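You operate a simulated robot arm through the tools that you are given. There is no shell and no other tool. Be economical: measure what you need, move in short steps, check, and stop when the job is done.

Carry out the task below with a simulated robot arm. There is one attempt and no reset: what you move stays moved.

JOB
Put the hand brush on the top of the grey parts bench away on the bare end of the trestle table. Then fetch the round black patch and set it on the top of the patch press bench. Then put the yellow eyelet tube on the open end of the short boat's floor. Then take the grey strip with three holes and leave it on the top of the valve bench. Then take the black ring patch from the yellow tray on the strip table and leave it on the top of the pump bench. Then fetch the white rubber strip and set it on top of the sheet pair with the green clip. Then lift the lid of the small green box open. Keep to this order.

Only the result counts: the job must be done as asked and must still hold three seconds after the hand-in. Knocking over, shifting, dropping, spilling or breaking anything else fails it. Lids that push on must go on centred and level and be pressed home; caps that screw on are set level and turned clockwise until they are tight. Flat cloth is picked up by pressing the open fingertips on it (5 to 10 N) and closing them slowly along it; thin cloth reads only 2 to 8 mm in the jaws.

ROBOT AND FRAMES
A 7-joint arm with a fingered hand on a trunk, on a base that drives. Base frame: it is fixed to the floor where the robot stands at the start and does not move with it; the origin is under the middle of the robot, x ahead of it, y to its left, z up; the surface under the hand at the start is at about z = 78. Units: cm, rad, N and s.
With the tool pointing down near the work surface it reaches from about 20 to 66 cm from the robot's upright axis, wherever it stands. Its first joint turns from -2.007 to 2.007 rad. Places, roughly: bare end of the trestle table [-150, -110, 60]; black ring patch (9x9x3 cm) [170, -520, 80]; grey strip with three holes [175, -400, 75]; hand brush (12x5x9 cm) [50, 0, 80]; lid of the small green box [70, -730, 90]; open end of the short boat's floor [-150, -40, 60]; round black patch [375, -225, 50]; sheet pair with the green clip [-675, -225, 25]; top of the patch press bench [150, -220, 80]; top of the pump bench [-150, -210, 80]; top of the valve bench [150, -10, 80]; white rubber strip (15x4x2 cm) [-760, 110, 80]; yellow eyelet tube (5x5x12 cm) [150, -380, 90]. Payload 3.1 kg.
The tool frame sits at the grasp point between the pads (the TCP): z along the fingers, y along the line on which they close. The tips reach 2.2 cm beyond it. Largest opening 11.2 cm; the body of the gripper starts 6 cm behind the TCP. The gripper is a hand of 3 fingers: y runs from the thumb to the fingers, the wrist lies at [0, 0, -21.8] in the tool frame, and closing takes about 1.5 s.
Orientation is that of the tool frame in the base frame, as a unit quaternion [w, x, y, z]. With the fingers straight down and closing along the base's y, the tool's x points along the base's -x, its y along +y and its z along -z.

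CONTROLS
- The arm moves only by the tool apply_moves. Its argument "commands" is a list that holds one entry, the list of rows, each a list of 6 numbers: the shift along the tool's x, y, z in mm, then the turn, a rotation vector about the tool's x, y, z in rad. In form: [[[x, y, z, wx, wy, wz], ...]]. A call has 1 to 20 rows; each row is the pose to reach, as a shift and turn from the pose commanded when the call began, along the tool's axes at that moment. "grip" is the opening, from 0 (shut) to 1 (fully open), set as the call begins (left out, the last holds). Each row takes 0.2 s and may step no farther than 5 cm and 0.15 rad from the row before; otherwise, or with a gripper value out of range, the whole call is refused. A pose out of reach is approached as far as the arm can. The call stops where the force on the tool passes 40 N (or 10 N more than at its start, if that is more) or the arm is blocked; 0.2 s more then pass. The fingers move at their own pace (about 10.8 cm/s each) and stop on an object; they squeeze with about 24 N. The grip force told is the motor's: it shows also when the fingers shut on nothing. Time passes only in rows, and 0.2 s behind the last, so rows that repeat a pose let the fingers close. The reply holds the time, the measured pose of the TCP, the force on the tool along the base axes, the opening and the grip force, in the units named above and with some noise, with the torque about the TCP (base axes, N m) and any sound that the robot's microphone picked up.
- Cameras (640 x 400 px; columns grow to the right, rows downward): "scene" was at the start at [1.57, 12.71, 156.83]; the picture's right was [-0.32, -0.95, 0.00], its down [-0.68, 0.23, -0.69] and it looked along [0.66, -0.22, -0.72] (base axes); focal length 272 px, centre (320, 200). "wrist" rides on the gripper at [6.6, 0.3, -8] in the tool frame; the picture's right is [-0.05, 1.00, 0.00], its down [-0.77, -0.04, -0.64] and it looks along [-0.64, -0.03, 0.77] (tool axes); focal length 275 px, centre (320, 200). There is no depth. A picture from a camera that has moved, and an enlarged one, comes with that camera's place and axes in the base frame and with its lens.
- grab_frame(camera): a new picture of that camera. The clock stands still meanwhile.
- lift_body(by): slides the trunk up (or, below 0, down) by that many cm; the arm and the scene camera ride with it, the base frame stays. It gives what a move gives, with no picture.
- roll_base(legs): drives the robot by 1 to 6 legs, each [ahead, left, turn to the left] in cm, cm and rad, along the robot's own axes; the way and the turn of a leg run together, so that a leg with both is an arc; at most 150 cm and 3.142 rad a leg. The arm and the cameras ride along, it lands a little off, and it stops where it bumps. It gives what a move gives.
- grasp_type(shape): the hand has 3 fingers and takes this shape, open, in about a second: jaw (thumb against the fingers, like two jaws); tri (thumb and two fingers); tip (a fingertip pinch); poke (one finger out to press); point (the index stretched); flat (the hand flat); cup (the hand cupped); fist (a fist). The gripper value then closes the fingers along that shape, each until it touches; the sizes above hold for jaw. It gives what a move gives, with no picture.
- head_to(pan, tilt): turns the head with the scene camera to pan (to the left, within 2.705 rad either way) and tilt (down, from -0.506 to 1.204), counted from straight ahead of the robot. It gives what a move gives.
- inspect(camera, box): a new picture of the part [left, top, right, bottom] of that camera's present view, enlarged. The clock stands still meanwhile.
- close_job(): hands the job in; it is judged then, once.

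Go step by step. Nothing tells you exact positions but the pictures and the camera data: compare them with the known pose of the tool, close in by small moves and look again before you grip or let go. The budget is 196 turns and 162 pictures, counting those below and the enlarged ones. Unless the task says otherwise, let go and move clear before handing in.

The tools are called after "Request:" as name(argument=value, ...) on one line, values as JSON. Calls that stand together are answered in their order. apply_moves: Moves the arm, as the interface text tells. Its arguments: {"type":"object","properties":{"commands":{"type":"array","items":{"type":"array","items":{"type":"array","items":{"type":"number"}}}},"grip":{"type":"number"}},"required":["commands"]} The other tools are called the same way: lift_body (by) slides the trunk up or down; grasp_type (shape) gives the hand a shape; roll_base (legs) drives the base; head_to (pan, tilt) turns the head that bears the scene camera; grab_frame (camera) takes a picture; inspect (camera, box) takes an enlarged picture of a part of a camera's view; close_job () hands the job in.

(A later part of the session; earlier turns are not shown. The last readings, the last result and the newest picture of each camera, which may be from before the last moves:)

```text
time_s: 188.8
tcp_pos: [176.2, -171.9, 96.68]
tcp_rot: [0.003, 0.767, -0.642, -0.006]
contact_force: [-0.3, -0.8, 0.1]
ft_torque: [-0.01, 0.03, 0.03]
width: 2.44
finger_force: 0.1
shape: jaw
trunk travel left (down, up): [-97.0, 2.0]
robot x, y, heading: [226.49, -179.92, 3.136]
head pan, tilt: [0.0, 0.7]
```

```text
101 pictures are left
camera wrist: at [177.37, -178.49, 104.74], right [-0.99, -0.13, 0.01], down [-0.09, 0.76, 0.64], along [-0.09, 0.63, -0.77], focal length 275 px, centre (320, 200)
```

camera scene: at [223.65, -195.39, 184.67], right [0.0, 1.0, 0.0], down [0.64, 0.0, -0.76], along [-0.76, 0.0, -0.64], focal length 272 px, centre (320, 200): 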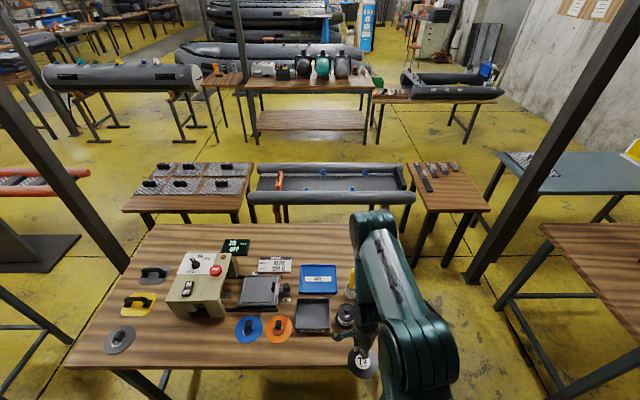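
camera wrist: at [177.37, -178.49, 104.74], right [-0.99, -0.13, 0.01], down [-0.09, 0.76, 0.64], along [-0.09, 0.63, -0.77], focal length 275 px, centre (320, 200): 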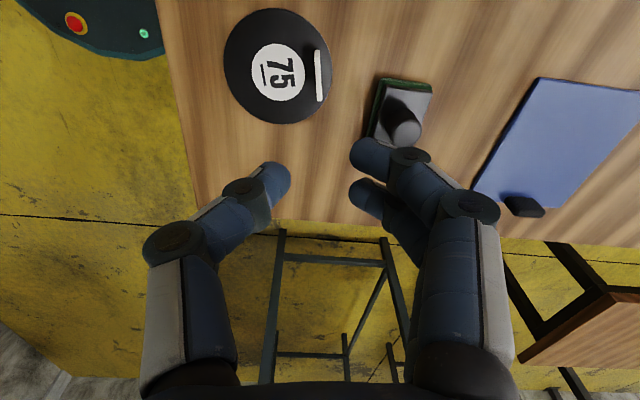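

Patch is placed. Next the yellow tube on the bench near (150, -380): I'll stow the arm and strafe south along the corridor.

Request:
apply_moves(commands=[[[0, -40, -15, 0, 0, 0], [0, -80, -30, 0, 0, 0], [0, -120, -45, 0, 0, 0], [0, -160, -60, 0, 0, 0]]], grip=1)

Request:
roll_base(legs=[[-14, 0, 0], [0, 145, 0], [0, 45, 0]])

Request:
grab_frame(camera="scene")

```text
time_s: 189.8
tcp_pos: [192.11, -169.0, 102.34]
tcp_rot: [0.004, 0.767, -0.642, -0.006]
contact_force: [0.2, -0.2, 0.6]
ft_torque: [0.01, 0.02, 0.04]
width: 11.19
finger_force: 0.1
shape: jaw
trunk travel left (down, up): [-97.0, 2.0]
robot x, y, heading: [226.18, -179.86, 3.137]
head pan, tilt: [0.0, 0.7]
```

```text
time_s: 200.3
tcp_pos: [203.12, -359.09, 102.26]
tcp_rot: [0.004, 0.763, -0.647, -0.005]
contact_force: [0.9, 0.2, -1.0]
ft_torque: [0.01, -0.04, -0.02]
width: 11.17
finger_force: 0.1
shape: jaw
trunk travel left (down, up): [-97.0, 2.0]
robot x, y, heading: [236.96, -370.44, 3.123]
head pan, tilt: [0.0, 0.7]
```

```text
100 pictures are left
camera scene: at [234.35, -385.65, 184.69], right [0.02, 1.0, 0.0], down [0.64, -0.01, -0.76], along [-0.76, 0.01, -0.64], focal length 272 px, centre (320, 200)
```

scene: 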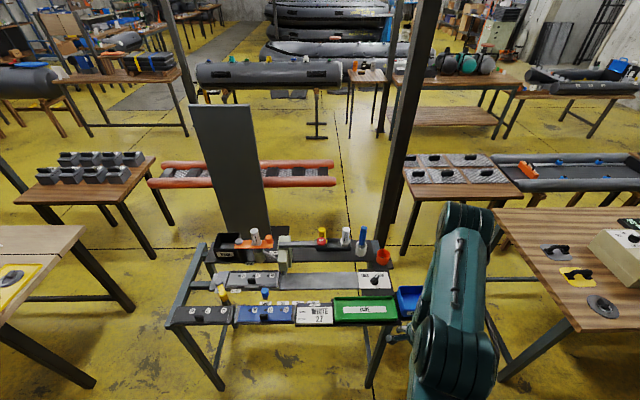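

Request:
inspect(camera="scene", box=[160, 210, 440, 340])

```text
2.29 times, centred on (300, 275) of scene
camera zoom: at [234.35, -385.65, 184.69], right [0.02, 1.0, 0.0], down [0.64, -0.01, -0.76], along [-0.76, 0.01, -0.64], focal length 621 px, centre (366, 29)
```

zoom: 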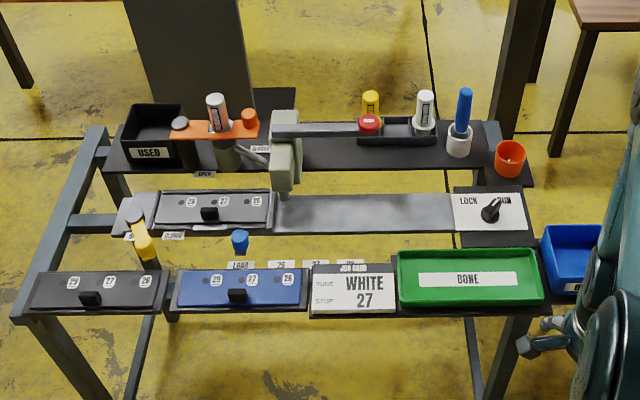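

The yellow tube stands in the black rack at about (146, -384), behind the red-ended press arm. I'll drive closer, centred between the bench legs, and turn the hand so it closes along y.

Request:
roll_base(legs=[[30, 20, 0.018]])

Request:
apply_moves(commands=[[[0, 0, -10, 0, 0, -0.14], [0, 0, -20, 0, 0, -0.28], [0, 0, -30, 0, 0, -0.42], [0, 0, -30, 0, 0, -0.56], [0, 0, -30, 0, 0, -0.7], [0, 0, -30, 0, 0, -0.84], [0, 0, -30, 0, 0, -0.98], [0, 0, -30, 0, 0, -1.12], [0, 0, -30, 0, 0, -1.26], [0, 0, -30, 0, 0, -1.4], [0, 0, -30, 0, 0, -1.42], [0, 0, -30, 0, 0, -1.42]]])

Request:
grab_frame(camera="wrist")

Request:
inspect(camera="scene", box=[160, 230, 440, 400])

```text
time_s: 202.6
tcp_pos: [173.05, -379.61, 102.18]
tcp_rot: [0.004, 0.771, -0.637, -0.006]
contact_force: [-0.3, 0.0, -0.4]
ft_torque: [-0.05, -0.01, 0.0]
width: 11.17
finger_force: 0.1
shape: jaw
trunk travel left (down, up): [-97.0, 2.0]
robot x, y, heading: [207.16, -390.04, -3.134]
head pan, tilt: [0.0, 0.7]
```

```text
time_s: 205.2
tcp_pos: [173.02, -379.64, 105.13]
tcp_rot: [0.0, 1.0, 0.019, -0.006]
contact_force: [0.7, -0.8, -0.3]
ft_torque: [0.0, -0.03, 0.0]
width: 11.2
finger_force: 0.1
shape: jaw
trunk travel left (down, up): [-97.0, 2.0]
robot x, y, heading: [206.76, -390.42, -3.132]
head pan, tilt: [0.0, 0.7]
```

```text
98 pictures are left
camera wrist: at [179.86, -379.76, 113.18], right [-0.01, -1.0, 0.0], down [-0.76, 0.0, 0.65], along [-0.65, 0.01, -0.76], focal length 275 px, centre (320, 200)
```

wrist: 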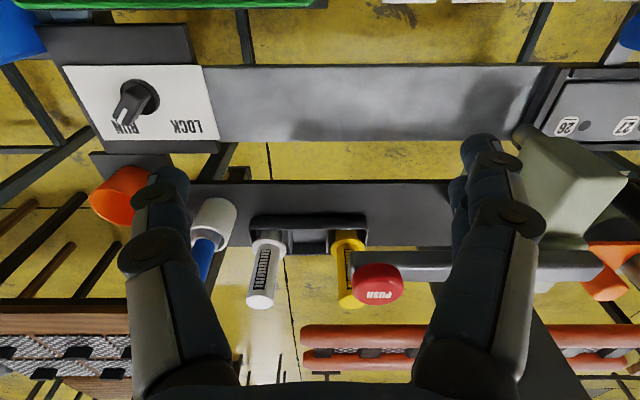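

```text
2.29 times, centred on (300, 315) of scene
camera zoom: at [204.89, -405.44, 184.68], right [-0.01, 1.0, 0.0], down [0.64, 0.01, -0.76], along [-0.76, -0.01, -0.64], focal length 621 px, centre (366, -63)
```

zoom: 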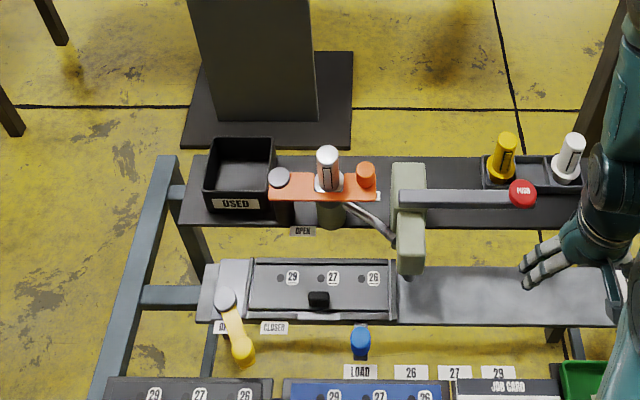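

The tube top is near (151, -384, 96.5), and the PUSH button stands about 10 cm in front of it at z 101. To keep the camera side clear of that arm, I'll rise and flip the hand 180°.

Request:
apply_moves(commands=[[[0, 0, -40, 0, 0, 0.15], [0, 0, -70, 0, 0, 0.3], [0, 0, -70, 0, 0, 0.45], [0, 0, -70, 0, 0, 0.6], [0, 0, -70, 0, 0, 0.75], [0, 0, -70, 0, 0, 0.9], [0, 0, -70, 0, 0, 1.05], [0, 0, -70, 0, 0, 1.2], [0, 0, -70, 0, 0, 1.35], [0, 0, -70, 0, 0, 1.5], [0, 0, -70, 0, 0, 1.65], [0, 0, -70, 0, 0, 1.8], [0, 0, -70, 0, 0, 1.95], [0, 0, -70, 0, 0, 2.1], [0, 0, -70, 0, 0, 2.25], [0, 0, -70, 0, 0, 2.4], [0, 0, -70, 0, 0, 2.55], [0, 0, -70, 0, 0, 2.7], [0, 0, -70, 0, 0, 2.85], [0, 0, -70, 0, 0, 3.0]]], grip=0.75)

Request:
apply_moves(commands=[[[0, 0, 0, 0, 0, 0.14], [0, 0, 0, 0, 0, 0.17], [0, 0, 0, 0, 0, 0.17]]])

```text
time_s: 209.4
tcp_pos: [173.18, -379.64, 112.28]
tcp_rot: [-0.006, -0.088, 0.996, 0.001]
contact_force: [-0.7, 0.2, 0.5]
ft_torque: [0.0, -0.02, 0.02]
width: 8.43
finger_force: 0.1
shape: jaw
trunk travel left (down, up): [-97.0, 2.0]
robot x, y, heading: [207.52, -390.05, -3.13]
head pan, tilt: [0.0, 0.7]
```

```text
time_s: 210.2
tcp_pos: [173.03, -379.6, 112.23]
tcp_rot: [-0.006, -0.005, 1.0, 0.001]
contact_force: [-0.9, 0.8, -0.3]
ft_torque: [0.04, -0.04, 0.02]
width: 8.45
finger_force: 0.1
shape: jaw
trunk travel left (down, up): [-97.0, 2.0]
robot x, y, heading: [207.37, -389.91, -3.132]
head pan, tilt: [0.0, 0.7]
```

Request:
apply_moves(commands=[[[40, -8, 0, 0, 0, 0], [80, -16, 0, 0, 0, 0], [120, -24, 0, 0, 0, 0], [160, -32, 0, 0, 0, 0], [200, -40, 0, 0, 0, 0], [220, -44, 0, 0, 0, 0], [220, -44, 0, 0, 0, 0]]])

Request:
grab_frame(camera="wrist")

Request:
inspect(camera="scene", box=[280, 210, 480, 360])

```text
time_s: 211.8
tcp_pos: [151.07, -384.33, 112.31]
tcp_rot: [-0.006, -0.005, 1.0, 0.002]
contact_force: [0.7, 0.5, 0.7]
ft_torque: [-0.01, -0.01, 0.04]
width: 8.42
finger_force: 0.1
shape: jaw
trunk travel left (down, up): [-97.0, 2.0]
robot x, y, heading: [207.03, -389.87, -3.131]
head pan, tilt: [0.0, 0.7]
```

```text
96 pictures are left
camera wrist: at [144.69, -384.1, 120.39], right [0.04, 1.0, 0.0], down [0.78, -0.03, 0.63], along [0.63, -0.02, -0.78], focal length 275 px, centre (320, 200)
```

wrist: 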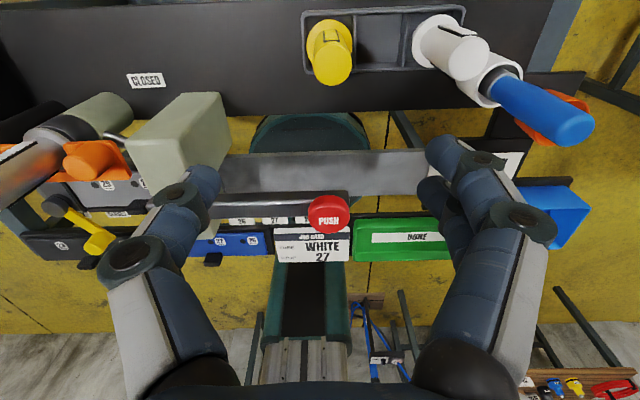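

```text
2.67 times, centred on (380, 285) of scene
camera zoom: at [204.84, -405.6, 184.67], right [-0.01, 1.0, 0.0], down [0.64, 0.01, -0.76], along [-0.76, -0.01, -0.64], focal length 724 px, centre (160, -27)
```

zoom: 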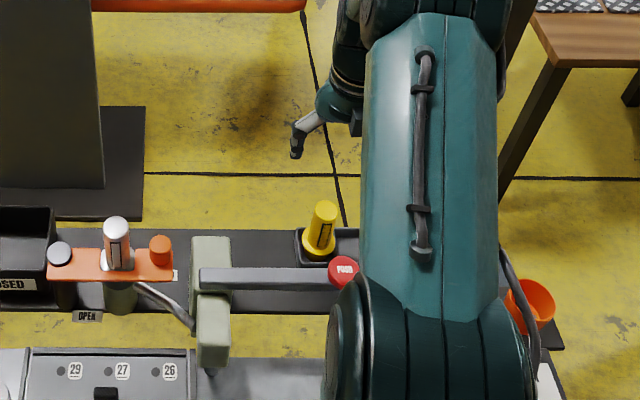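

Request:
apply_moves(commands=[[[-11, 9, 0, 0, 0, 0], [-11, 9, 0, 0, 0, 0]]])

Request:
lift_body(by=-13)

Request:
grab_frame(camera="wrist")

```text
time_s: 212.4
tcp_pos: [152.25, -383.32, 112.29]
tcp_rot: [-0.006, -0.005, 1.0, 0.001]
contact_force: [-1.2, -0.5, -0.1]
ft_torque: [-0.02, -0.01, 0.02]
width: 8.43
finger_force: 0.0
shape: jaw
trunk travel left (down, up): [-97.0, 2.0]
robot x, y, heading: [207.28, -389.8, -3.134]
head pan, tilt: [0.0, 0.7]
```

```text
time_s: 214.0
tcp_pos: [152.11, -383.25, 99.24]
tcp_rot: [-0.007, -0.004, 1.0, 0.001]
contact_force: [-0.5, -0.2, -0.1]
ft_torque: [-0.04, -0.02, 0.0]
width: 8.42
finger_force: 0.1
shape: jaw
trunk travel left (down, up): [-84.0, 15.0]
robot x, y, heading: [207.38, -389.98, -3.137]
head pan, tilt: [0.0, 0.7]
```

```text
94 pictures are left
camera wrist: at [145.8, -383.07, 107.45], right [0.04, 1.0, 0.0], down [0.78, -0.03, 0.63], along [0.63, -0.02, -0.78], focal length 275 px, centre (320, 200)
```

wrist: 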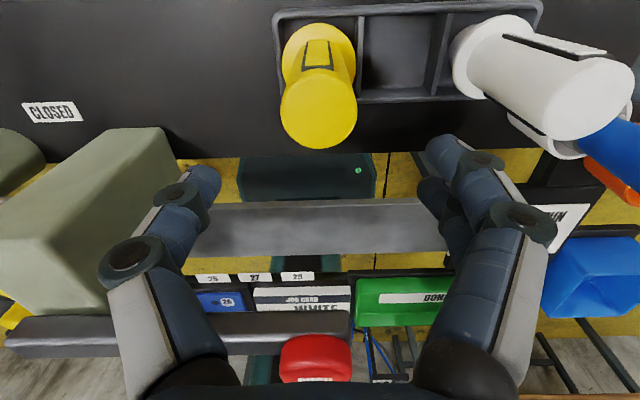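

Request:
apply_moves(commands=[[[21, 0, 0, 0, 0, 0], [21, 0, 25, 0, 0, 0], [21, 0, 50, 0, 0, 0], [21, 0, 65, 0, 0, 0], [21, 0, 65, 0, 0, 0]]])

Request:
grab_frame(camera="wrist")

```text
time_s: 215.2
tcp_pos: [150.06, -383.32, 92.78]
tcp_rot: [-0.007, -0.005, 1.0, 0.001]
contact_force: [0.2, -0.3, 0.0]
ft_torque: [0.0, -0.01, 0.01]
width: 8.42
finger_force: 0.0
shape: jaw
trunk travel left (down, up): [-84.0, 15.0]
robot x, y, heading: [207.36, -390.07, -3.13]
head pan, tilt: [0.0, 0.7]
```

```text
93 pictures are left
camera wrist: at [143.66, -383.22, 100.9], right [0.04, 1.0, 0.0], down [0.78, -0.03, 0.63], along [0.63, -0.02, -0.78], focal length 275 px, centre (320, 200)
```

wrist: 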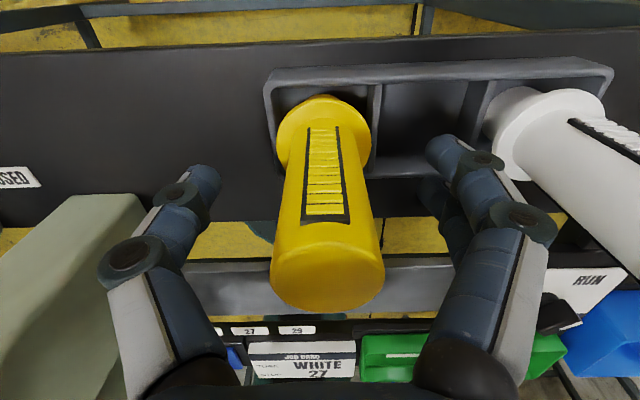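

Tube is centred between the fingers. I'll close and lift with the trunk.

Request:
apply_moves(commands=[[[0, 0, 0, 0, 0, 0], [0, 0, 0, 0, 0, 0], [0, 0, 0, 0, 0, 0], [0, 0, 0, 0, 0, 0], [0, 0, 0, 0, 0, 0], [0, 0, 0, 0, 0, 0], [0, 0, 0, 0, 0, 0]]], grip=0)

Request:
lift_body(by=15)

Request:
grab_frame(camera="wrist")

```text
time_s: 216.8
tcp_pos: [149.99, -383.38, 92.68]
tcp_rot: [-0.007, -0.005, 1.0, 0.001]
contact_force: [-0.1, 0.4, -0.2]
ft_torque: [-0.02, 0.04, 0.0]
width: 2.33
finger_force: 24.6
shape: jaw
trunk travel left (down, up): [-84.0, 15.0]
robot x, y, heading: [207.3, -390.11, -3.123]
head pan, tilt: [0.0, 0.7]
```

```text
time_s: 218.5
tcp_pos: [150.0, -383.41, 107.71]
tcp_rot: [-0.006, -0.004, 1.0, 0.001]
contact_force: [0.2, -0.7, -1.0]
ft_torque: [-0.01, 0.02, -0.01]
width: 2.34
finger_force: 24.0
shape: jaw
trunk travel left (down, up): [-99.0, 0.0]
robot x, y, heading: [207.25, -390.35, -3.135]
head pan, tilt: [0.0, 0.7]
```

```text
92 pictures are left
camera wrist: at [143.63, -383.23, 115.88], right [0.04, 1.0, 0.0], down [0.78, -0.03, 0.63], along [0.63, -0.02, -0.78], focal length 275 px, centre (320, 200)
```

wrist: 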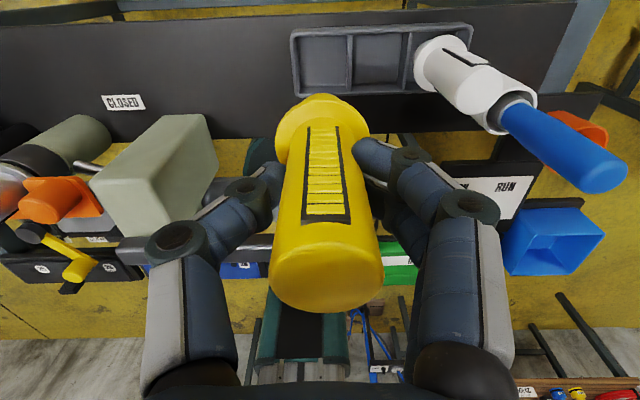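

The tube is held upright. I'll raise it over the press arm, retract, back out and strafe north up the corridor.

Request:
apply_moves(commands=[[[0, 0, -50, 0, 0, 0], [0, 0, -95, 0, 0, 0], [-40, 0, -95, 0, 0, 0], [-80, 0, -95, 0, 0, 0], [-120, 0, -95, 0, 0, 0], [-160, 0, -95, 0, 0, 0], [-190, 0, -95, 0, 0, 0]]])

Request:
roll_base(legs=[[-36, 0, 0], [0, -148, 0], [0, -148, 0], [0, -148, 0]])

```text
time_s: 220.1
tcp_pos: [169.28, -383.15, 117.12]
tcp_rot: [-0.007, -0.005, 1.0, 0.001]
contact_force: [0.1, 0.3, -2.4]
ft_torque: [0.05, -0.04, -0.02]
width: 2.35
finger_force: 23.9
shape: jaw
trunk travel left (down, up): [-99.0, 0.0]
robot x, y, heading: [207.42, -390.48, -3.13]
head pan, tilt: [0.0, 0.7]
```

```text
time_s: 243.2
tcp_pos: [196.43, 58.99, 117.03]
tcp_rot: [-0.006, -0.006, 1.0, 0.001]
contact_force: [0.1, -0.8, -1.9]
ft_torque: [-0.02, -0.01, 0.01]
width: 2.33
finger_force: 23.8
shape: jaw
trunk travel left (down, up): [-99.0, 0.0]
robot x, y, heading: [234.45, 52.38, -3.13]
head pan, tilt: [0.0, 0.7]
```

Request:
roll_base(legs=[[0, -64, -0.012], [148, 0, 0], [132, 0, 0], [0, 148, 0]])

Request:
grab_frame(camera="scene")

```text
time_s: 266.8
tcp_pos: [-83.8, -18.21, 116.95]
tcp_rot: [-0.006, 0.003, 1.0, 0.0]
contact_force: [0.3, 0.3, -1.1]
ft_torque: [-0.04, 0.0, 0.01]
width: 2.33
finger_force: 24.1
shape: jaw
trunk travel left (down, up): [-99.0, 0.0]
robot x, y, heading: [-45.88, -26.01, 3.134]
head pan, tilt: [0.0, 0.7]
```

```text
91 pictures are left
camera scene: at [-48.4, -41.04, 186.68], right [0.01, 1.0, 0.0], down [0.64, 0.0, -0.76], along [-0.76, 0.0, -0.64], focal length 272 px, centre (320, 200)
```

scene: 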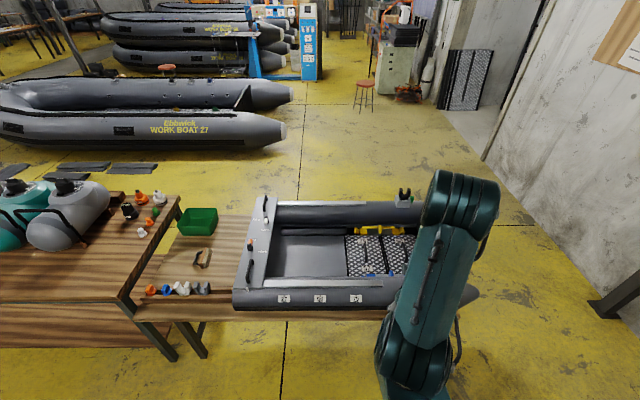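

The boat's open floor spans about x -164 to -135, y -69 to -28. I'll drive in front of it and extend over (-147, -48).

Request:
roll_base(legs=[[38, 22, 0.008]])

Request:
apply_moves(commands=[[[40, -10, 0, 0, 0, 0], [80, -30, 0, 0, 0, 0], [120, -50, 0, 0, 0, 0], [160, -70, 0, 0, 0, 0], [200, -80, 0, 0, 0, 0], [220, -80, 0, 0, 0, 0], [220, -80, 0, 0, 0, 0]]])

Request:
lift_body(by=-25)

Request:
grab_frame(camera="wrist")

Request:
grab_frame(camera="scene")

```text
time_s: 269.4
tcp_pos: [-121.71, -40.15, 116.97]
tcp_rot: [-0.006, -0.001, 1.0, 0.001]
contact_force: [1.0, -0.5, -1.5]
ft_torque: [0.0, 0.02, -0.01]
width: 2.33
finger_force: 24.2
shape: jaw
trunk travel left (down, up): [-99.0, 0.0]
robot x, y, heading: [-83.56, -47.65, -3.138]
head pan, tilt: [0.0, 0.7]
```

```text
time_s: 271.0
tcp_pos: [-143.48, -48.36, 117.28]
tcp_rot: [-0.006, -0.001, 1.0, 0.001]
contact_force: [0.6, -0.1, -1.6]
ft_torque: [-0.02, 0.01, 0.01]
width: 2.31
finger_force: 24.5
shape: jaw
trunk travel left (down, up): [-99.0, 0.0]
robot x, y, heading: [-83.7, -47.68, -3.143]
head pan, tilt: [0.0, 0.7]
```

```text
time_s: 273.6
tcp_pos: [-143.65, -48.21, 92.08]
tcp_rot: [-0.006, -0.001, 1.0, 0.001]
contact_force: [0.4, -0.1, -1.1]
ft_torque: [0.01, 0.02, -0.01]
width: 2.3
finger_force: 24.4
shape: jaw
trunk travel left (down, up): [-74.0, 25.0]
robot x, y, heading: [-83.81, -47.44, -3.14]
head pan, tilt: [0.0, 0.7]
```

```text
90 pictures are left
camera wrist: at [-149.96, -48.05, 100.28], right [0.05, 1.0, 0.0], down [0.78, -0.04, 0.63], along [0.63, -0.03, -0.78], focal length 275 px, centre (320, 200)
```

wrist: 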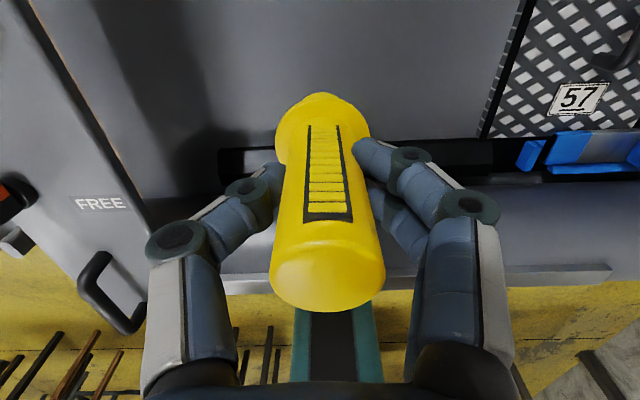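

```text
89 pictures are left
camera scene: at [-86.2, -62.75, 161.68], right [0.0, 1.0, 0.0], down [0.64, 0.0, -0.76], along [-0.76, 0.0, -0.64], focal length 272 px, centre (320, 200)
```

scene: 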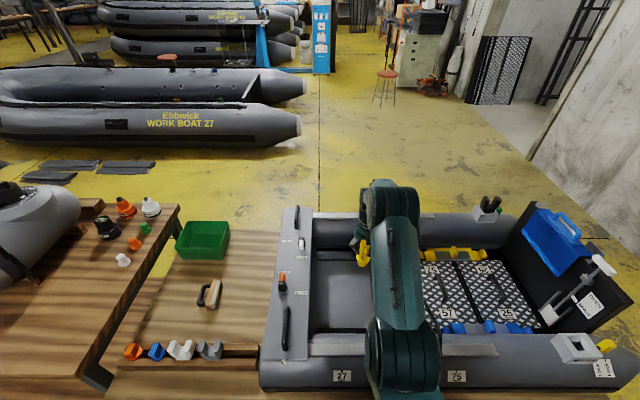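

Request:
lift_body(by=-13)

Request:
apply_moves(commands=[[[15, 0, 0, 0, 0, 0], [20, 0, 10, 0, 0, 0], [20, 0, 20, 0, 0, 0], [20, 0, 30, 0, 0, 0], [20, 0, 36, 0, 0, 0]]])

Request:
grab_frame(camera="wrist")

```text
time_s: 275.2
tcp_pos: [-143.5, -48.39, 79.06]
tcp_rot: [-0.006, 0.0, 1.0, 0.002]
contact_force: [-0.2, -0.5, -1.1]
ft_torque: [0.04, -0.02, 0.02]
width: 2.3
finger_force: 24.3
shape: jaw
trunk travel left (down, up): [-61.0, 38.0]
robot x, y, heading: [-83.58, -47.41, -3.137]
head pan, tilt: [0.0, 0.7]
```

```text
time_s: 276.4
tcp_pos: [-145.64, -48.25, 75.67]
tcp_rot: [-0.007, -0.001, 1.0, 0.001]
contact_force: [0.3, 0.0, -1.3]
ft_torque: [0.0, 0.01, 0.01]
width: 2.31
finger_force: 23.8
shape: jaw
trunk travel left (down, up): [-61.0, 38.0]
robot x, y, heading: [-83.35, -47.66, -3.144]
head pan, tilt: [0.0, 0.7]
```

```text
88 pictures are left
camera wrist: at [-152.02, -48.01, 83.81], right [0.05, 1.0, 0.0], down [0.78, -0.04, 0.63], along [0.63, -0.03, -0.78], focal length 275 px, centre (320, 200)
```

wrist: 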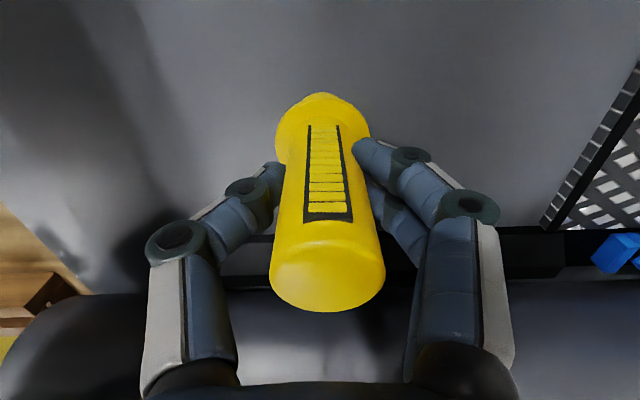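

Request:
apply_moves(commands=[[[0, 0, 8, 0, 0, 0], [0, 0, 16, 0, 0, 0], [0, 0, 22, 0, 0, 0], [0, 0, 28, 0, 0, 0], [0, 0, 34, 0, 0, 0], [0, 0, 40, 0, 0, 0], [0, 0, 46, 0, 0, 0]]])

```text
time_s: 278.0
tcp_pos: [-145.76, -48.3, 70.9]
tcp_rot: [-0.006, -0.001, 1.0, 0.001]
contact_force: [0.2, 0.2, -1.2]
ft_torque: [0.0, 0.01, 0.02]
width: 2.33
finger_force: 24.0
shape: jaw
trunk travel left (down, up): [-61.0, 38.0]
robot x, y, heading: [-83.6, -47.6, -3.141]
head pan, tilt: [0.0, 0.7]
```

Request:
apply_moves(commands=[[[0, 0, 6, 0, 0, 0], [0, 0, 12, 0, 0, 0], [0, 0, 18, 0, 0, 0], [0, 0, 23, 0, 0, 0], [0, 0, 28, 0, 0, 0], [0, 0, 33, 0, 0, 0], [0, 0, 38, 0, 0, 0]]])

```text
time_s: 278.9
tcp_pos: [-145.87, -48.43, 70.03]
tcp_rot: [-0.016, -0.001, 1.0, 0.001]
contact_force: [5.8, -0.8, 30.7]
ft_torque: [0.11, -0.07, 0.01]
width: 2.71
finger_force: 24.4
shape: jaw
trunk travel left (down, up): [-61.0, 38.0]
robot x, y, heading: [-83.48, -47.51, -3.14]
head pan, tilt: [0.0, 0.7]
stopped in row 4: the force on the tool passed its limit at 45 N (the readings are from after the stop); the commanded pose is now the measured one
```

Tube is on the floor of the boat. I'll ease up 3 mm, open and withdraw.

Request:
apply_moves(commands=[[[0, 0, -3, 0, 0, 0], [0, 0, -3, 0, 0, 0]]])

Request:
apply_moves(commands=[[[0, 0, 0, 0, 0, 0], [0, 0, 0, 0, 0, 0], [0, 0, 0, 0, 0, 0], [0, 0, 0, 0, 0, 0], [0, 0, 0, 0, 0, 0]]], grip=0.6)

Request:
lift_body(by=25)

Request:
grab_frame(camera="wrist")

```text
time_s: 279.5
tcp_pos: [-145.78, -48.28, 69.84]
tcp_rot: [-0.013, -0.001, 1.0, 0.001]
contact_force: [1.2, 0.1, 23.6]
ft_torque: [0.08, -0.01, 0.0]
width: 2.7
finger_force: 23.1
shape: jaw
trunk travel left (down, up): [-61.0, 38.0]
robot x, y, heading: [-83.71, -47.47, -3.139]
head pan, tilt: [0.0, 0.7]
```

```text
time_s: 280.7
tcp_pos: [-145.81, -48.31, 69.68]
tcp_rot: [-0.011, -0.002, 1.0, 0.001]
contact_force: [-0.3, -0.1, -0.4]
ft_torque: [0.0, 0.05, -0.01]
width: 6.67
finger_force: 0.2
shape: jaw
trunk travel left (down, up): [-61.0, 38.0]
robot x, y, heading: [-83.26, -47.74, -3.142]
head pan, tilt: [0.0, 0.7]
```

```text
time_s: 283.2
tcp_pos: [-145.9, -48.4, 94.7]
tcp_rot: [-0.011, -0.001, 1.0, 0.001]
contact_force: [0.4, -0.4, 0.3]
ft_torque: [-0.01, 0.01, 0.0]
width: 6.68
finger_force: 0.1
shape: jaw
trunk travel left (down, up): [-86.0, 13.0]
robot x, y, heading: [-83.56, -47.24, -3.144]
head pan, tilt: [0.0, 0.7]
```

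```text
87 pictures are left
camera wrist: at [-152.28, -48.04, 102.9], right [0.05, 1.0, 0.0], down [0.79, -0.04, 0.62], along [0.62, -0.03, -0.79], focal length 275 px, centre (320, 200)
```

wrist: 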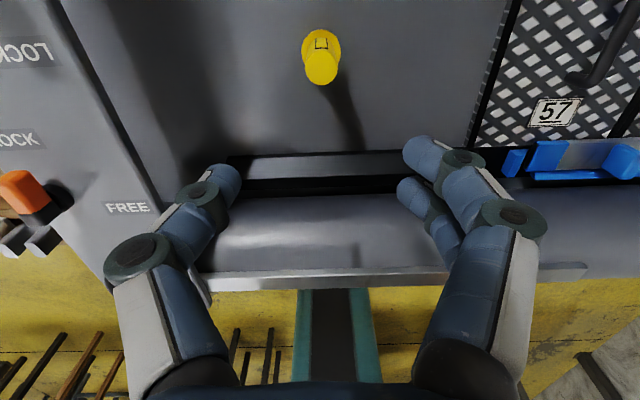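

The tube stands on the boat floor. Next is the grey strip: I'll stow and drive back the same way, heading unchanged, to the eyelet bench.

Request:
apply_moves(commands=[[[-45, 20, 0, 0, 0, 0], [-90, 40, 0, 0, 0, 0], [-135, 60, 0, 0, 0, 0], [-180, 70, 0, 0, 0, 0], [-220, 70, 0, 0, 0, 0]]], grip=1)

Request:
roll_base(legs=[[-40, 0, 0], [0, -100, 0], [0, -61, 0], [-148, 0, 0], [-135, 0, 0]])

```text
time_s: 284.4
tcp_pos: [-123.82, -41.78, 94.45]
tcp_rot: [-0.013, -0.002, 1.0, 0.003]
contact_force: [0.3, 0.1, -0.2]
ft_torque: [-0.05, 0.04, 0.01]
width: 11.17
finger_force: 0.0
shape: jaw
trunk travel left (down, up): [-86.0, 13.0]
robot x, y, heading: [-83.61, -47.44, -3.142]
head pan, tilt: [0.0, 0.7]
```

```text
time_s: 308.3
tcp_pos: [202.64, 120.08, 94.54]
tcp_rot: [-0.011, -0.004, 1.0, 0.001]
contact_force: [0.2, -0.9, 0.2]
ft_torque: [-0.01, 0.0, -0.02]
width: 11.17
finger_force: 0.0
shape: jaw
trunk travel left (down, up): [-86.0, 13.0]
robot x, y, heading: [243.26, 114.19, -3.137]
head pan, tilt: [0.0, 0.7]
```

Request:
roll_base(legs=[[0, 148, 0], [0, 148, 0], [0, 148, 0], [0, 75, 0]])

Request:
head_to(pan=0, tilt=0.8)

Request:
inspect(camera="scene", box=[160, 170, 480, 370])

```text
time_s: 333.2
tcp_pos: [193.49, -399.31, 94.48]
tcp_rot: [-0.011, 0.014, 1.0, 0.001]
contact_force: [0.7, -0.2, -0.2]
ft_torque: [0.03, -0.01, 0.0]
width: 11.2
finger_force: 0.1
shape: jaw
trunk travel left (down, up): [-86.0, 13.0]
robot x, y, heading: [233.78, -406.49, 3.111]
head pan, tilt: [0.0, 0.7]
```

```text
time_s: 333.9
tcp_pos: [193.55, -399.24, 94.36]
tcp_rot: [-0.011, 0.015, 1.0, 0.002]
contact_force: [-0.1, 0.1, 1.3]
ft_torque: [0.0, 0.0, 0.04]
width: 11.19
finger_force: 0.0
shape: jaw
trunk travel left (down, up): [-86.0, 13.0]
robot x, y, heading: [233.65, -406.38, 3.111]
head pan, tilt: [0.0, 0.799]
```

```text
2.00 times, centred on (320, 270) of scene
camera zoom: at [231.16, -421.81, 172.86], right [0.03, 1.0, 0.0], down [0.72, -0.02, -0.7], along [-0.7, 0.02, -0.72], focal length 543 px, centre (320, 60)
```

zoom: 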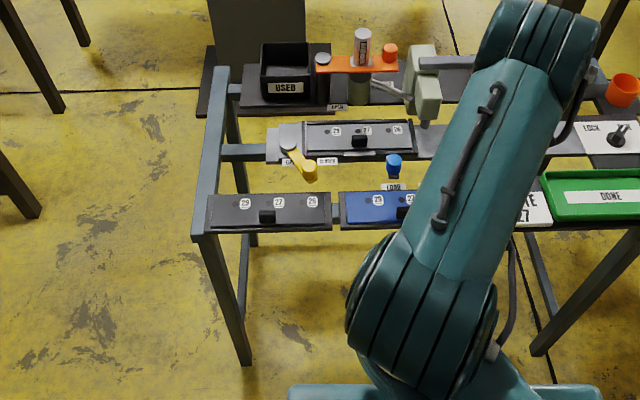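

Request:
inspect(camera="scene", box=[250, 220, 380, 300])

Request:
grab_frame(camera="wrist")

```text
4.92 times, centred on (315, 260) of scene
camera zoom: at [231.16, -421.81, 172.86], right [0.03, 1.0, 0.0], down [0.72, -0.02, -0.7], along [-0.7, 0.02, -0.72], focal length 1337 px, centre (345, -95)
```

zoom: 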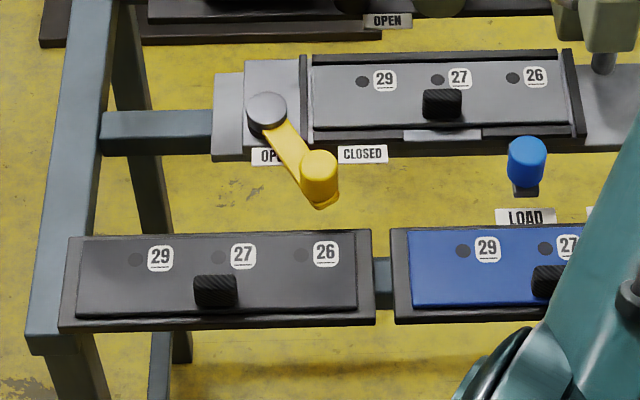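

```text
84 pictures are left
camera wrist: at [187.24, -398.75, 102.67], right [0.08, 1.0, 0.0], down [0.78, -0.06, 0.62], along [0.62, -0.05, -0.79], focal length 275 px, centre (320, 200)
```

wrist: 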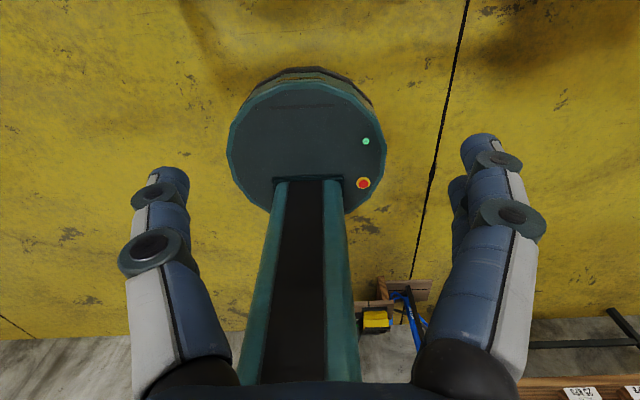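

The grey strip sits in the press bed, with its black knob near (166, -412); the front strips are black and blue. I'll flip the hand so its camera is on my side, raise it and drive closer.

Request:
apply_moves(commands=[[[0, 0, -30, 0, 0, -0.15], [0, 0, -60, 0, 0, -0.3], [0, 0, -90, 0, 0, -0.45], [0, 0, -120, 0, 0, -0.6], [0, 0, -140, 0, 0, -0.75], [0, 0, -140, 0, 0, -0.9], [0, 0, -140, 0, 0, -1.05], [0, 0, -140, 0, 0, -1.2], [0, 0, -140, 0, 0, -1.35], [0, 0, -140, 0, 0, -1.5], [0, 0, -140, 0, 0, -1.65], [0, 0, -140, 0, 0, -1.8], [0, 0, -140, 0, 0, -1.95], [0, 0, -140, 0, 0, -2.1], [0, 0, -140, 0, 0, -2.25], [0, 0, -140, 0, 0, -2.4], [0, 0, -140, 0, 0, -2.55], [0, 0, -140, 0, 0, -2.7], [0, 0, -140, 0, 0, -2.85], [0, 0, -140, 0, 0, -3.0]]], grip=0.5)

Request:
roll_base(legs=[[25, 2, 0.03]])

Request:
grab_frame(camera="wrist")

```text
time_s: 338.1
tcp_pos: [193.78, -399.24, 108.53]
tcp_rot: [-0.001, 0.996, -0.085, -0.012]
contact_force: [-0.5, 0.0, 1.1]
ft_torque: [-0.04, 0.03, -0.02]
width: 5.64
finger_force: 0.1
shape: jaw
trunk travel left (down, up): [-86.0, 13.0]
robot x, y, heading: [233.82, -406.71, 3.105]
head pan, tilt: [0.0, 0.799]
```

```text
time_s: 339.9
tcp_pos: [168.78, -402.01, 108.47]
tcp_rot: [-0.001, 0.997, -0.071, -0.012]
contact_force: [0.2, -0.2, 0.0]
ft_torque: [-0.01, -0.01, 0.01]
width: 5.66
finger_force: 0.0
shape: jaw
trunk travel left (down, up): [-86.0, 13.0]
robot x, y, heading: [209.41, -407.77, 3.139]
head pan, tilt: [0.0, 0.799]
```

```text
83 pictures are left
camera wrist: at [175.71, -403.24, 116.37], right [-0.19, -0.98, 0.0], down [-0.74, 0.14, 0.65], along [-0.64, 0.12, -0.76], focal length 275 px, centre (320, 200)
```

wrist: 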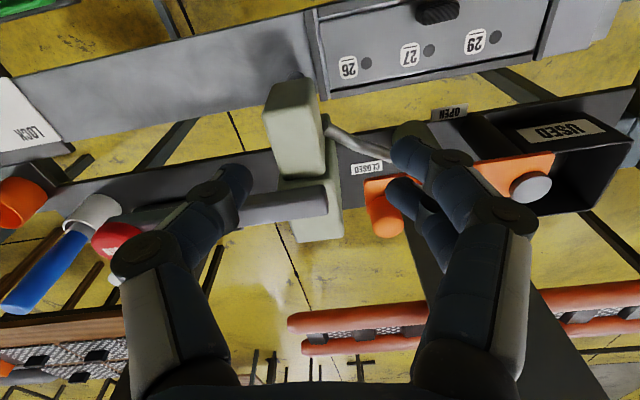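

Request:
apply_moves(commands=[[[10, 35, 0, 0, 0, -0.07], [20, 70, 0, 0, 0, -0.142], [35, 101, 20, 0, 0, -0.142], [35, 101, 60, 0, 0, -0.142], [35, 101, 85, 0, 0, -0.142], [35, 101, 85, 0, 0, -0.142]]])

Request:
grab_frame(camera="wrist")

Request:
inspect(camera="scene", box=[250, 200, 450, 350])

```text
time_s: 341.3
tcp_pos: [170.89, -412.47, 99.96]
tcp_rot: [-0.002, 1.0, 0.0, -0.011]
contact_force: [0.0, -0.1, 0.3]
ft_torque: [0.03, 0.03, -0.03]
width: 5.64
finger_force: 0.0
shape: jaw
trunk travel left (down, up): [-86.0, 13.0]
robot x, y, heading: [209.24, -407.94, 3.14]
head pan, tilt: [0.0, 0.799]
```

```text
82 pictures are left
camera wrist: at [177.67, -412.86, 107.88], right [-0.05, -1.0, 0.0], down [-0.76, 0.03, 0.65], along [-0.65, 0.03, -0.76], focal length 275 px, centre (320, 200)
```

wrist: 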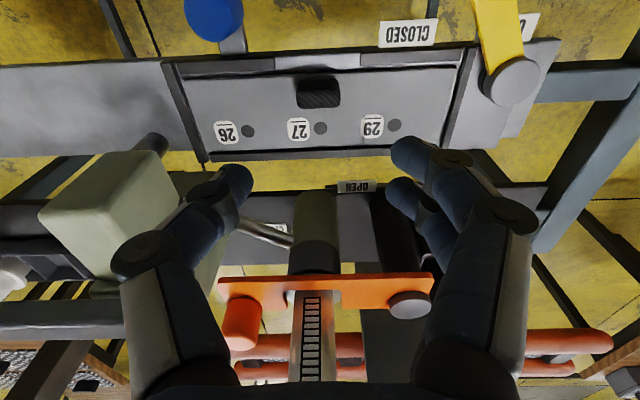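

```text
2.67 times, centred on (350, 275) of scene
camera zoom: at [206.86, -423.56, 172.84], right [0.0, 1.0, 0.0], down [0.72, 0.0, -0.7], along [-0.7, 0.0, -0.72], focal length 724 px, centre (240, 0)
```

zoom: 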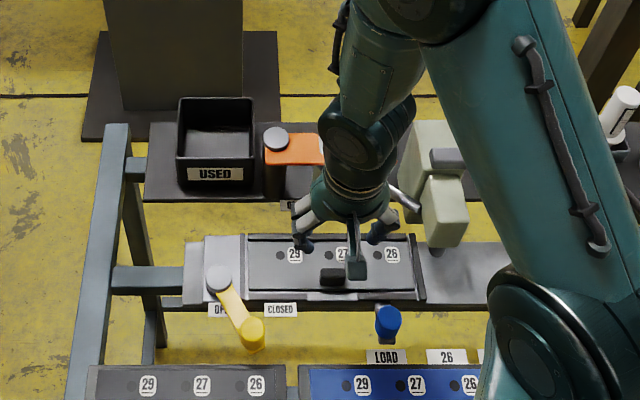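

Request:
apply_moves(commands=[[[-3, 0, 40, 0, 0, 0], [-5, 0, 75, 0, 0, 0], [-5, 0, 95, 0, 0, 0], [-5, 0, 102, 0, 0, 0], [-5, 0, 108, 0, 0, 0], [-5, 0, 112, 0, 0, 0]]])

Request:
grab_frame(camera="wrist")

```text
time_s: 342.7
tcp_pos: [169.96, -412.68, 89.12]
tcp_rot: [0.001, 1.0, -0.001, -0.017]
contact_force: [5.4, 0.0, 35.8]
ft_torque: [-0.14, -0.25, 0.06]
width: 5.58
finger_force: 0.0
shape: jaw
trunk travel left (down, up): [-86.0, 13.0]
robot x, y, heading: [209.5, -407.94, 3.138]
head pan, tilt: [0.0, 0.799]
stopped in row 6: the force on the tool passed its limit at 46 N (the readings are from after the stop); the commanded pose is now the measured one
```

```text
80 pictures are left
camera wrist: at [177.0, -412.98, 96.97], right [-0.05, -1.0, 0.0], down [-0.75, 0.04, 0.66], along [-0.66, 0.03, -0.75], focal length 275 px, centre (320, 200)
```

wrist: 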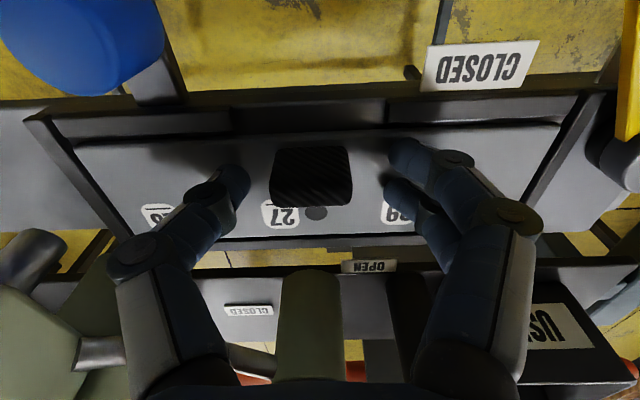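

Request:
apply_moves(commands=[[[0, 0, -5, 0, 0, 0], [8, 0, -5, 0, 0, 0], [8, 0, -5, 0, 0, 0]]])

Request:
apply_moves(commands=[[[0, 0, 0, 0, 0, 0], [0, 0, 0, 0, 0, 0], [0, 0, 0, 0, 0, 0], [0, 0, 0, 0, 0, 0], [0, 0, 0, 0, 0, 0], [0, 0, 0, 0, 0, 0]]], grip=0)

Request:
apply_moves(commands=[[[0, 0, -5, 0, 0, 0], [0, 0, -10, 0, 0, 0], [0, 0, -20, 0, 0, 0], [0, 0, -30, 0, 0, 0], [0, 0, -30, 0, 0, 0]]])

Request:
grab_frame(camera="wrist")

```text
time_s: 343.5
tcp_pos: [170.46, -412.64, 89.25]
tcp_rot: [0.0, 1.0, 0.0, -0.014]
contact_force: [0.4, 0.0, 0.9]
ft_torque: [-0.06, -0.06, 0.02]
width: 5.61
finger_force: 0.1
shape: jaw
trunk travel left (down, up): [-86.0, 13.0]
robot x, y, heading: [209.04, -408.57, 3.142]
head pan, tilt: [0.0, 0.799]
```

```text
time_s: 344.9
tcp_pos: [170.46, -412.38, 89.4]
tcp_rot: [0.002, 1.0, -0.002, -0.015]
contact_force: [-1.0, 17.2, 5.5]
ft_torque: [0.49, -0.06, -0.17]
width: 1.63
finger_force: 23.9
shape: jaw
trunk travel left (down, up): [-86.0, 13.0]
robot x, y, heading: [209.09, -408.29, 3.136]
head pan, tilt: [0.0, 0.799]
```

```text
time_s: 346.1
tcp_pos: [170.66, -412.54, 92.42]
tcp_rot: [0.002, 1.0, -0.001, -0.014]
contact_force: [-0.8, 8.7, -0.6]
ft_torque: [0.41, 0.04, -0.01]
width: 1.33
finger_force: 24.0
shape: jaw
trunk travel left (down, up): [-86.0, 13.0]
robot x, y, heading: [209.23, -408.23, 3.142]
head pan, tilt: [0.0, 0.799]
```

```text
79 pictures are left
camera wrist: at [177.58, -412.84, 100.23], right [-0.05, -1.0, 0.01], down [-0.75, 0.04, 0.66], along [-0.66, 0.03, -0.75], focal length 275 px, centre (320, 200)
```

wrist: 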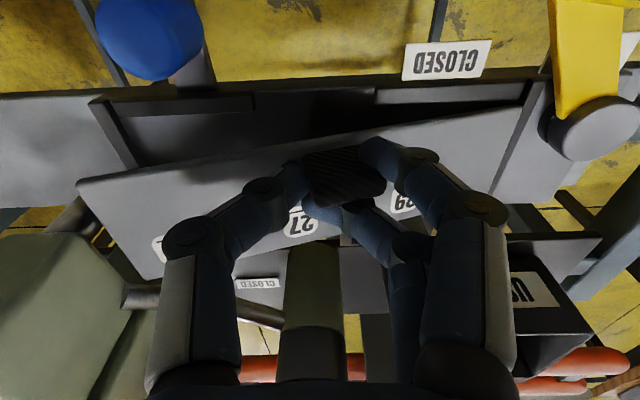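

Request:
inspect(camera="scene", box=[270, 230, 410, 330])

```text
4.00 times, centred on (340, 280) of scene
camera zoom: at [206.83, -423.18, 172.88], right [0.0, 1.0, 0.0], down [0.72, 0.0, -0.7], along [-0.7, 0.0, -0.72], focal length 1086 px, centre (240, -120)
```

zoom: 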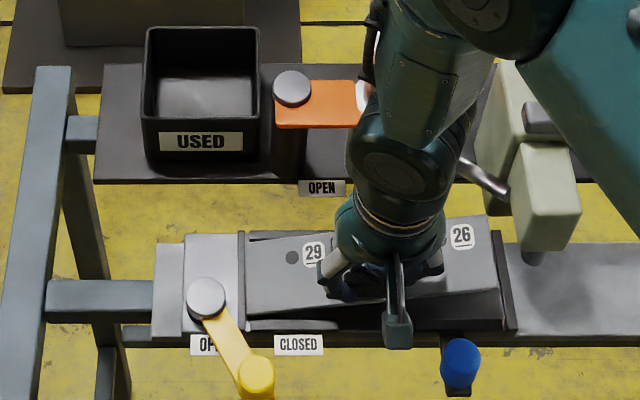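

The strip came up tilted with its left end still in the bed. I'll lift a bit more straight up and watch the side force.

Request:
apply_moves(commands=[[[0, 0, -10, 0, 0, 0], [0, 0, -20, 0, 0, 0], [0, 0, -20, 0, 0, 0]]])

Request:
inspect(camera="scene", box=[270, 230, 410, 330])

```text
time_s: 346.9
tcp_pos: [170.74, -412.64, 94.37]
tcp_rot: [0.0, 1.0, -0.001, -0.014]
contact_force: [0.3, -0.5, -0.7]
ft_torque: [0.0, 0.0, 0.0]
width: 1.34
finger_force: 23.5
shape: jaw
trunk travel left (down, up): [-86.0, 13.0]
robot x, y, heading: [208.96, -407.77, 3.141]
head pan, tilt: [0.0, 0.799]
```

```text
4.00 times, centred on (340, 280) of scene
camera zoom: at [206.85, -423.41, 172.85], right [0.0, 1.0, 0.0], down [0.72, 0.0, -0.7], along [-0.7, 0.0, -0.72], focal length 1086 px, centre (240, -120)
```

zoom: 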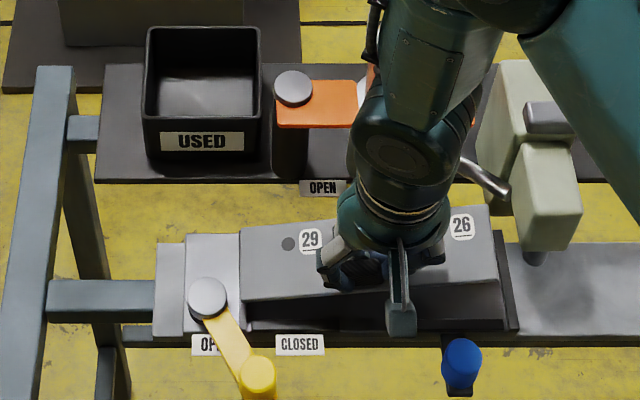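

It's free. I'll move slightly left and toward the robot, clear of the press head, then raise.

Request:
apply_moves(commands=[[[10, 15, -10, 0, 0, 0], [40, 20, -20, 0, 0, 0], [80, 20, -30, 0, 0, 0], [80, 20, -30, 0, 0, 0]]])

Request:
lift_body(by=13)

Request:
grab_frame(camera="wrist")

```text
time_s: 347.9
tcp_pos: [178.52, -414.62, 97.1]
tcp_rot: [0.0, 1.0, -0.001, -0.014]
contact_force: [-0.5, 0.0, -1.9]
ft_torque: [0.0, -0.05, 0.0]
width: 1.33
finger_force: 23.8
shape: jaw
trunk travel left (down, up): [-86.0, 13.0]
robot x, y, heading: [209.24, -407.77, 3.142]
head pan, tilt: [0.0, 0.799]
```

```text
time_s: 349.5
tcp_pos: [178.63, -414.68, 110.17]
tcp_rot: [0.001, 1.0, -0.001, -0.014]
contact_force: [-0.3, 0.6, -1.4]
ft_torque: [0.04, -0.05, 0.02]
width: 1.35
finger_force: 23.5
shape: jaw
trunk travel left (down, up): [-99.0, 0.0]
robot x, y, heading: [209.3, -408.23, 3.14]
head pan, tilt: [0.0, 0.799]
```

```text
76 pictures are left
camera wrist: at [185.6, -414.96, 117.97], right [-0.05, -1.0, 0.0], down [-0.75, 0.04, 0.66], along [-0.66, 0.03, -0.75], focal length 275 px, centre (320, 200)
```

wrist: 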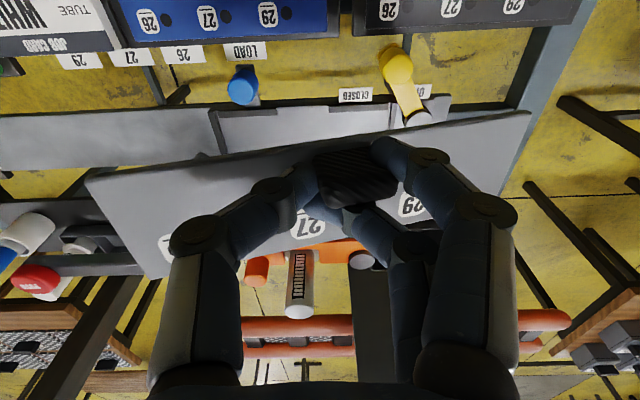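

The strip is securely held by its knob. I'll drive north to the free west side of the valve bench, approaching from its north end.

Request:
roll_base(legs=[[-32, 0, 0], [0, -148, 0], [0, -148, 0], [0, -148, 0], [0, -76, 0], [0, 0, 1.571]])

Request:
grab_frame(camera="scene")

```text
time_s: 380.1
tcp_pos: [246.03, 84.56, 110.12]
tcp_rot: [0.01, 0.69, 0.724, -0.009]
contact_force: [0.0, -0.2, -1.7]
ft_torque: [0.03, -0.01, -0.01]
width: 1.32
finger_force: 24.1
shape: jaw
trunk travel left (down, up): [-99.0, 0.0]
robot x, y, heading: [238.33, 114.58, -1.52]
head pan, tilt: [0.0, 0.799]
```

```text
75 pictures are left
camera scene: at [253.28, 113.25, 185.86], right [-1.0, -0.05, 0.0], down [-0.03, 0.72, -0.7], along [0.03, -0.7, -0.72], focal length 272 px, centre (320, 200)
```

scene: 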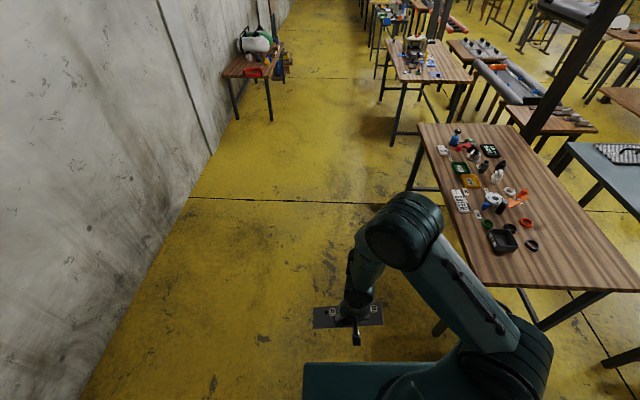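

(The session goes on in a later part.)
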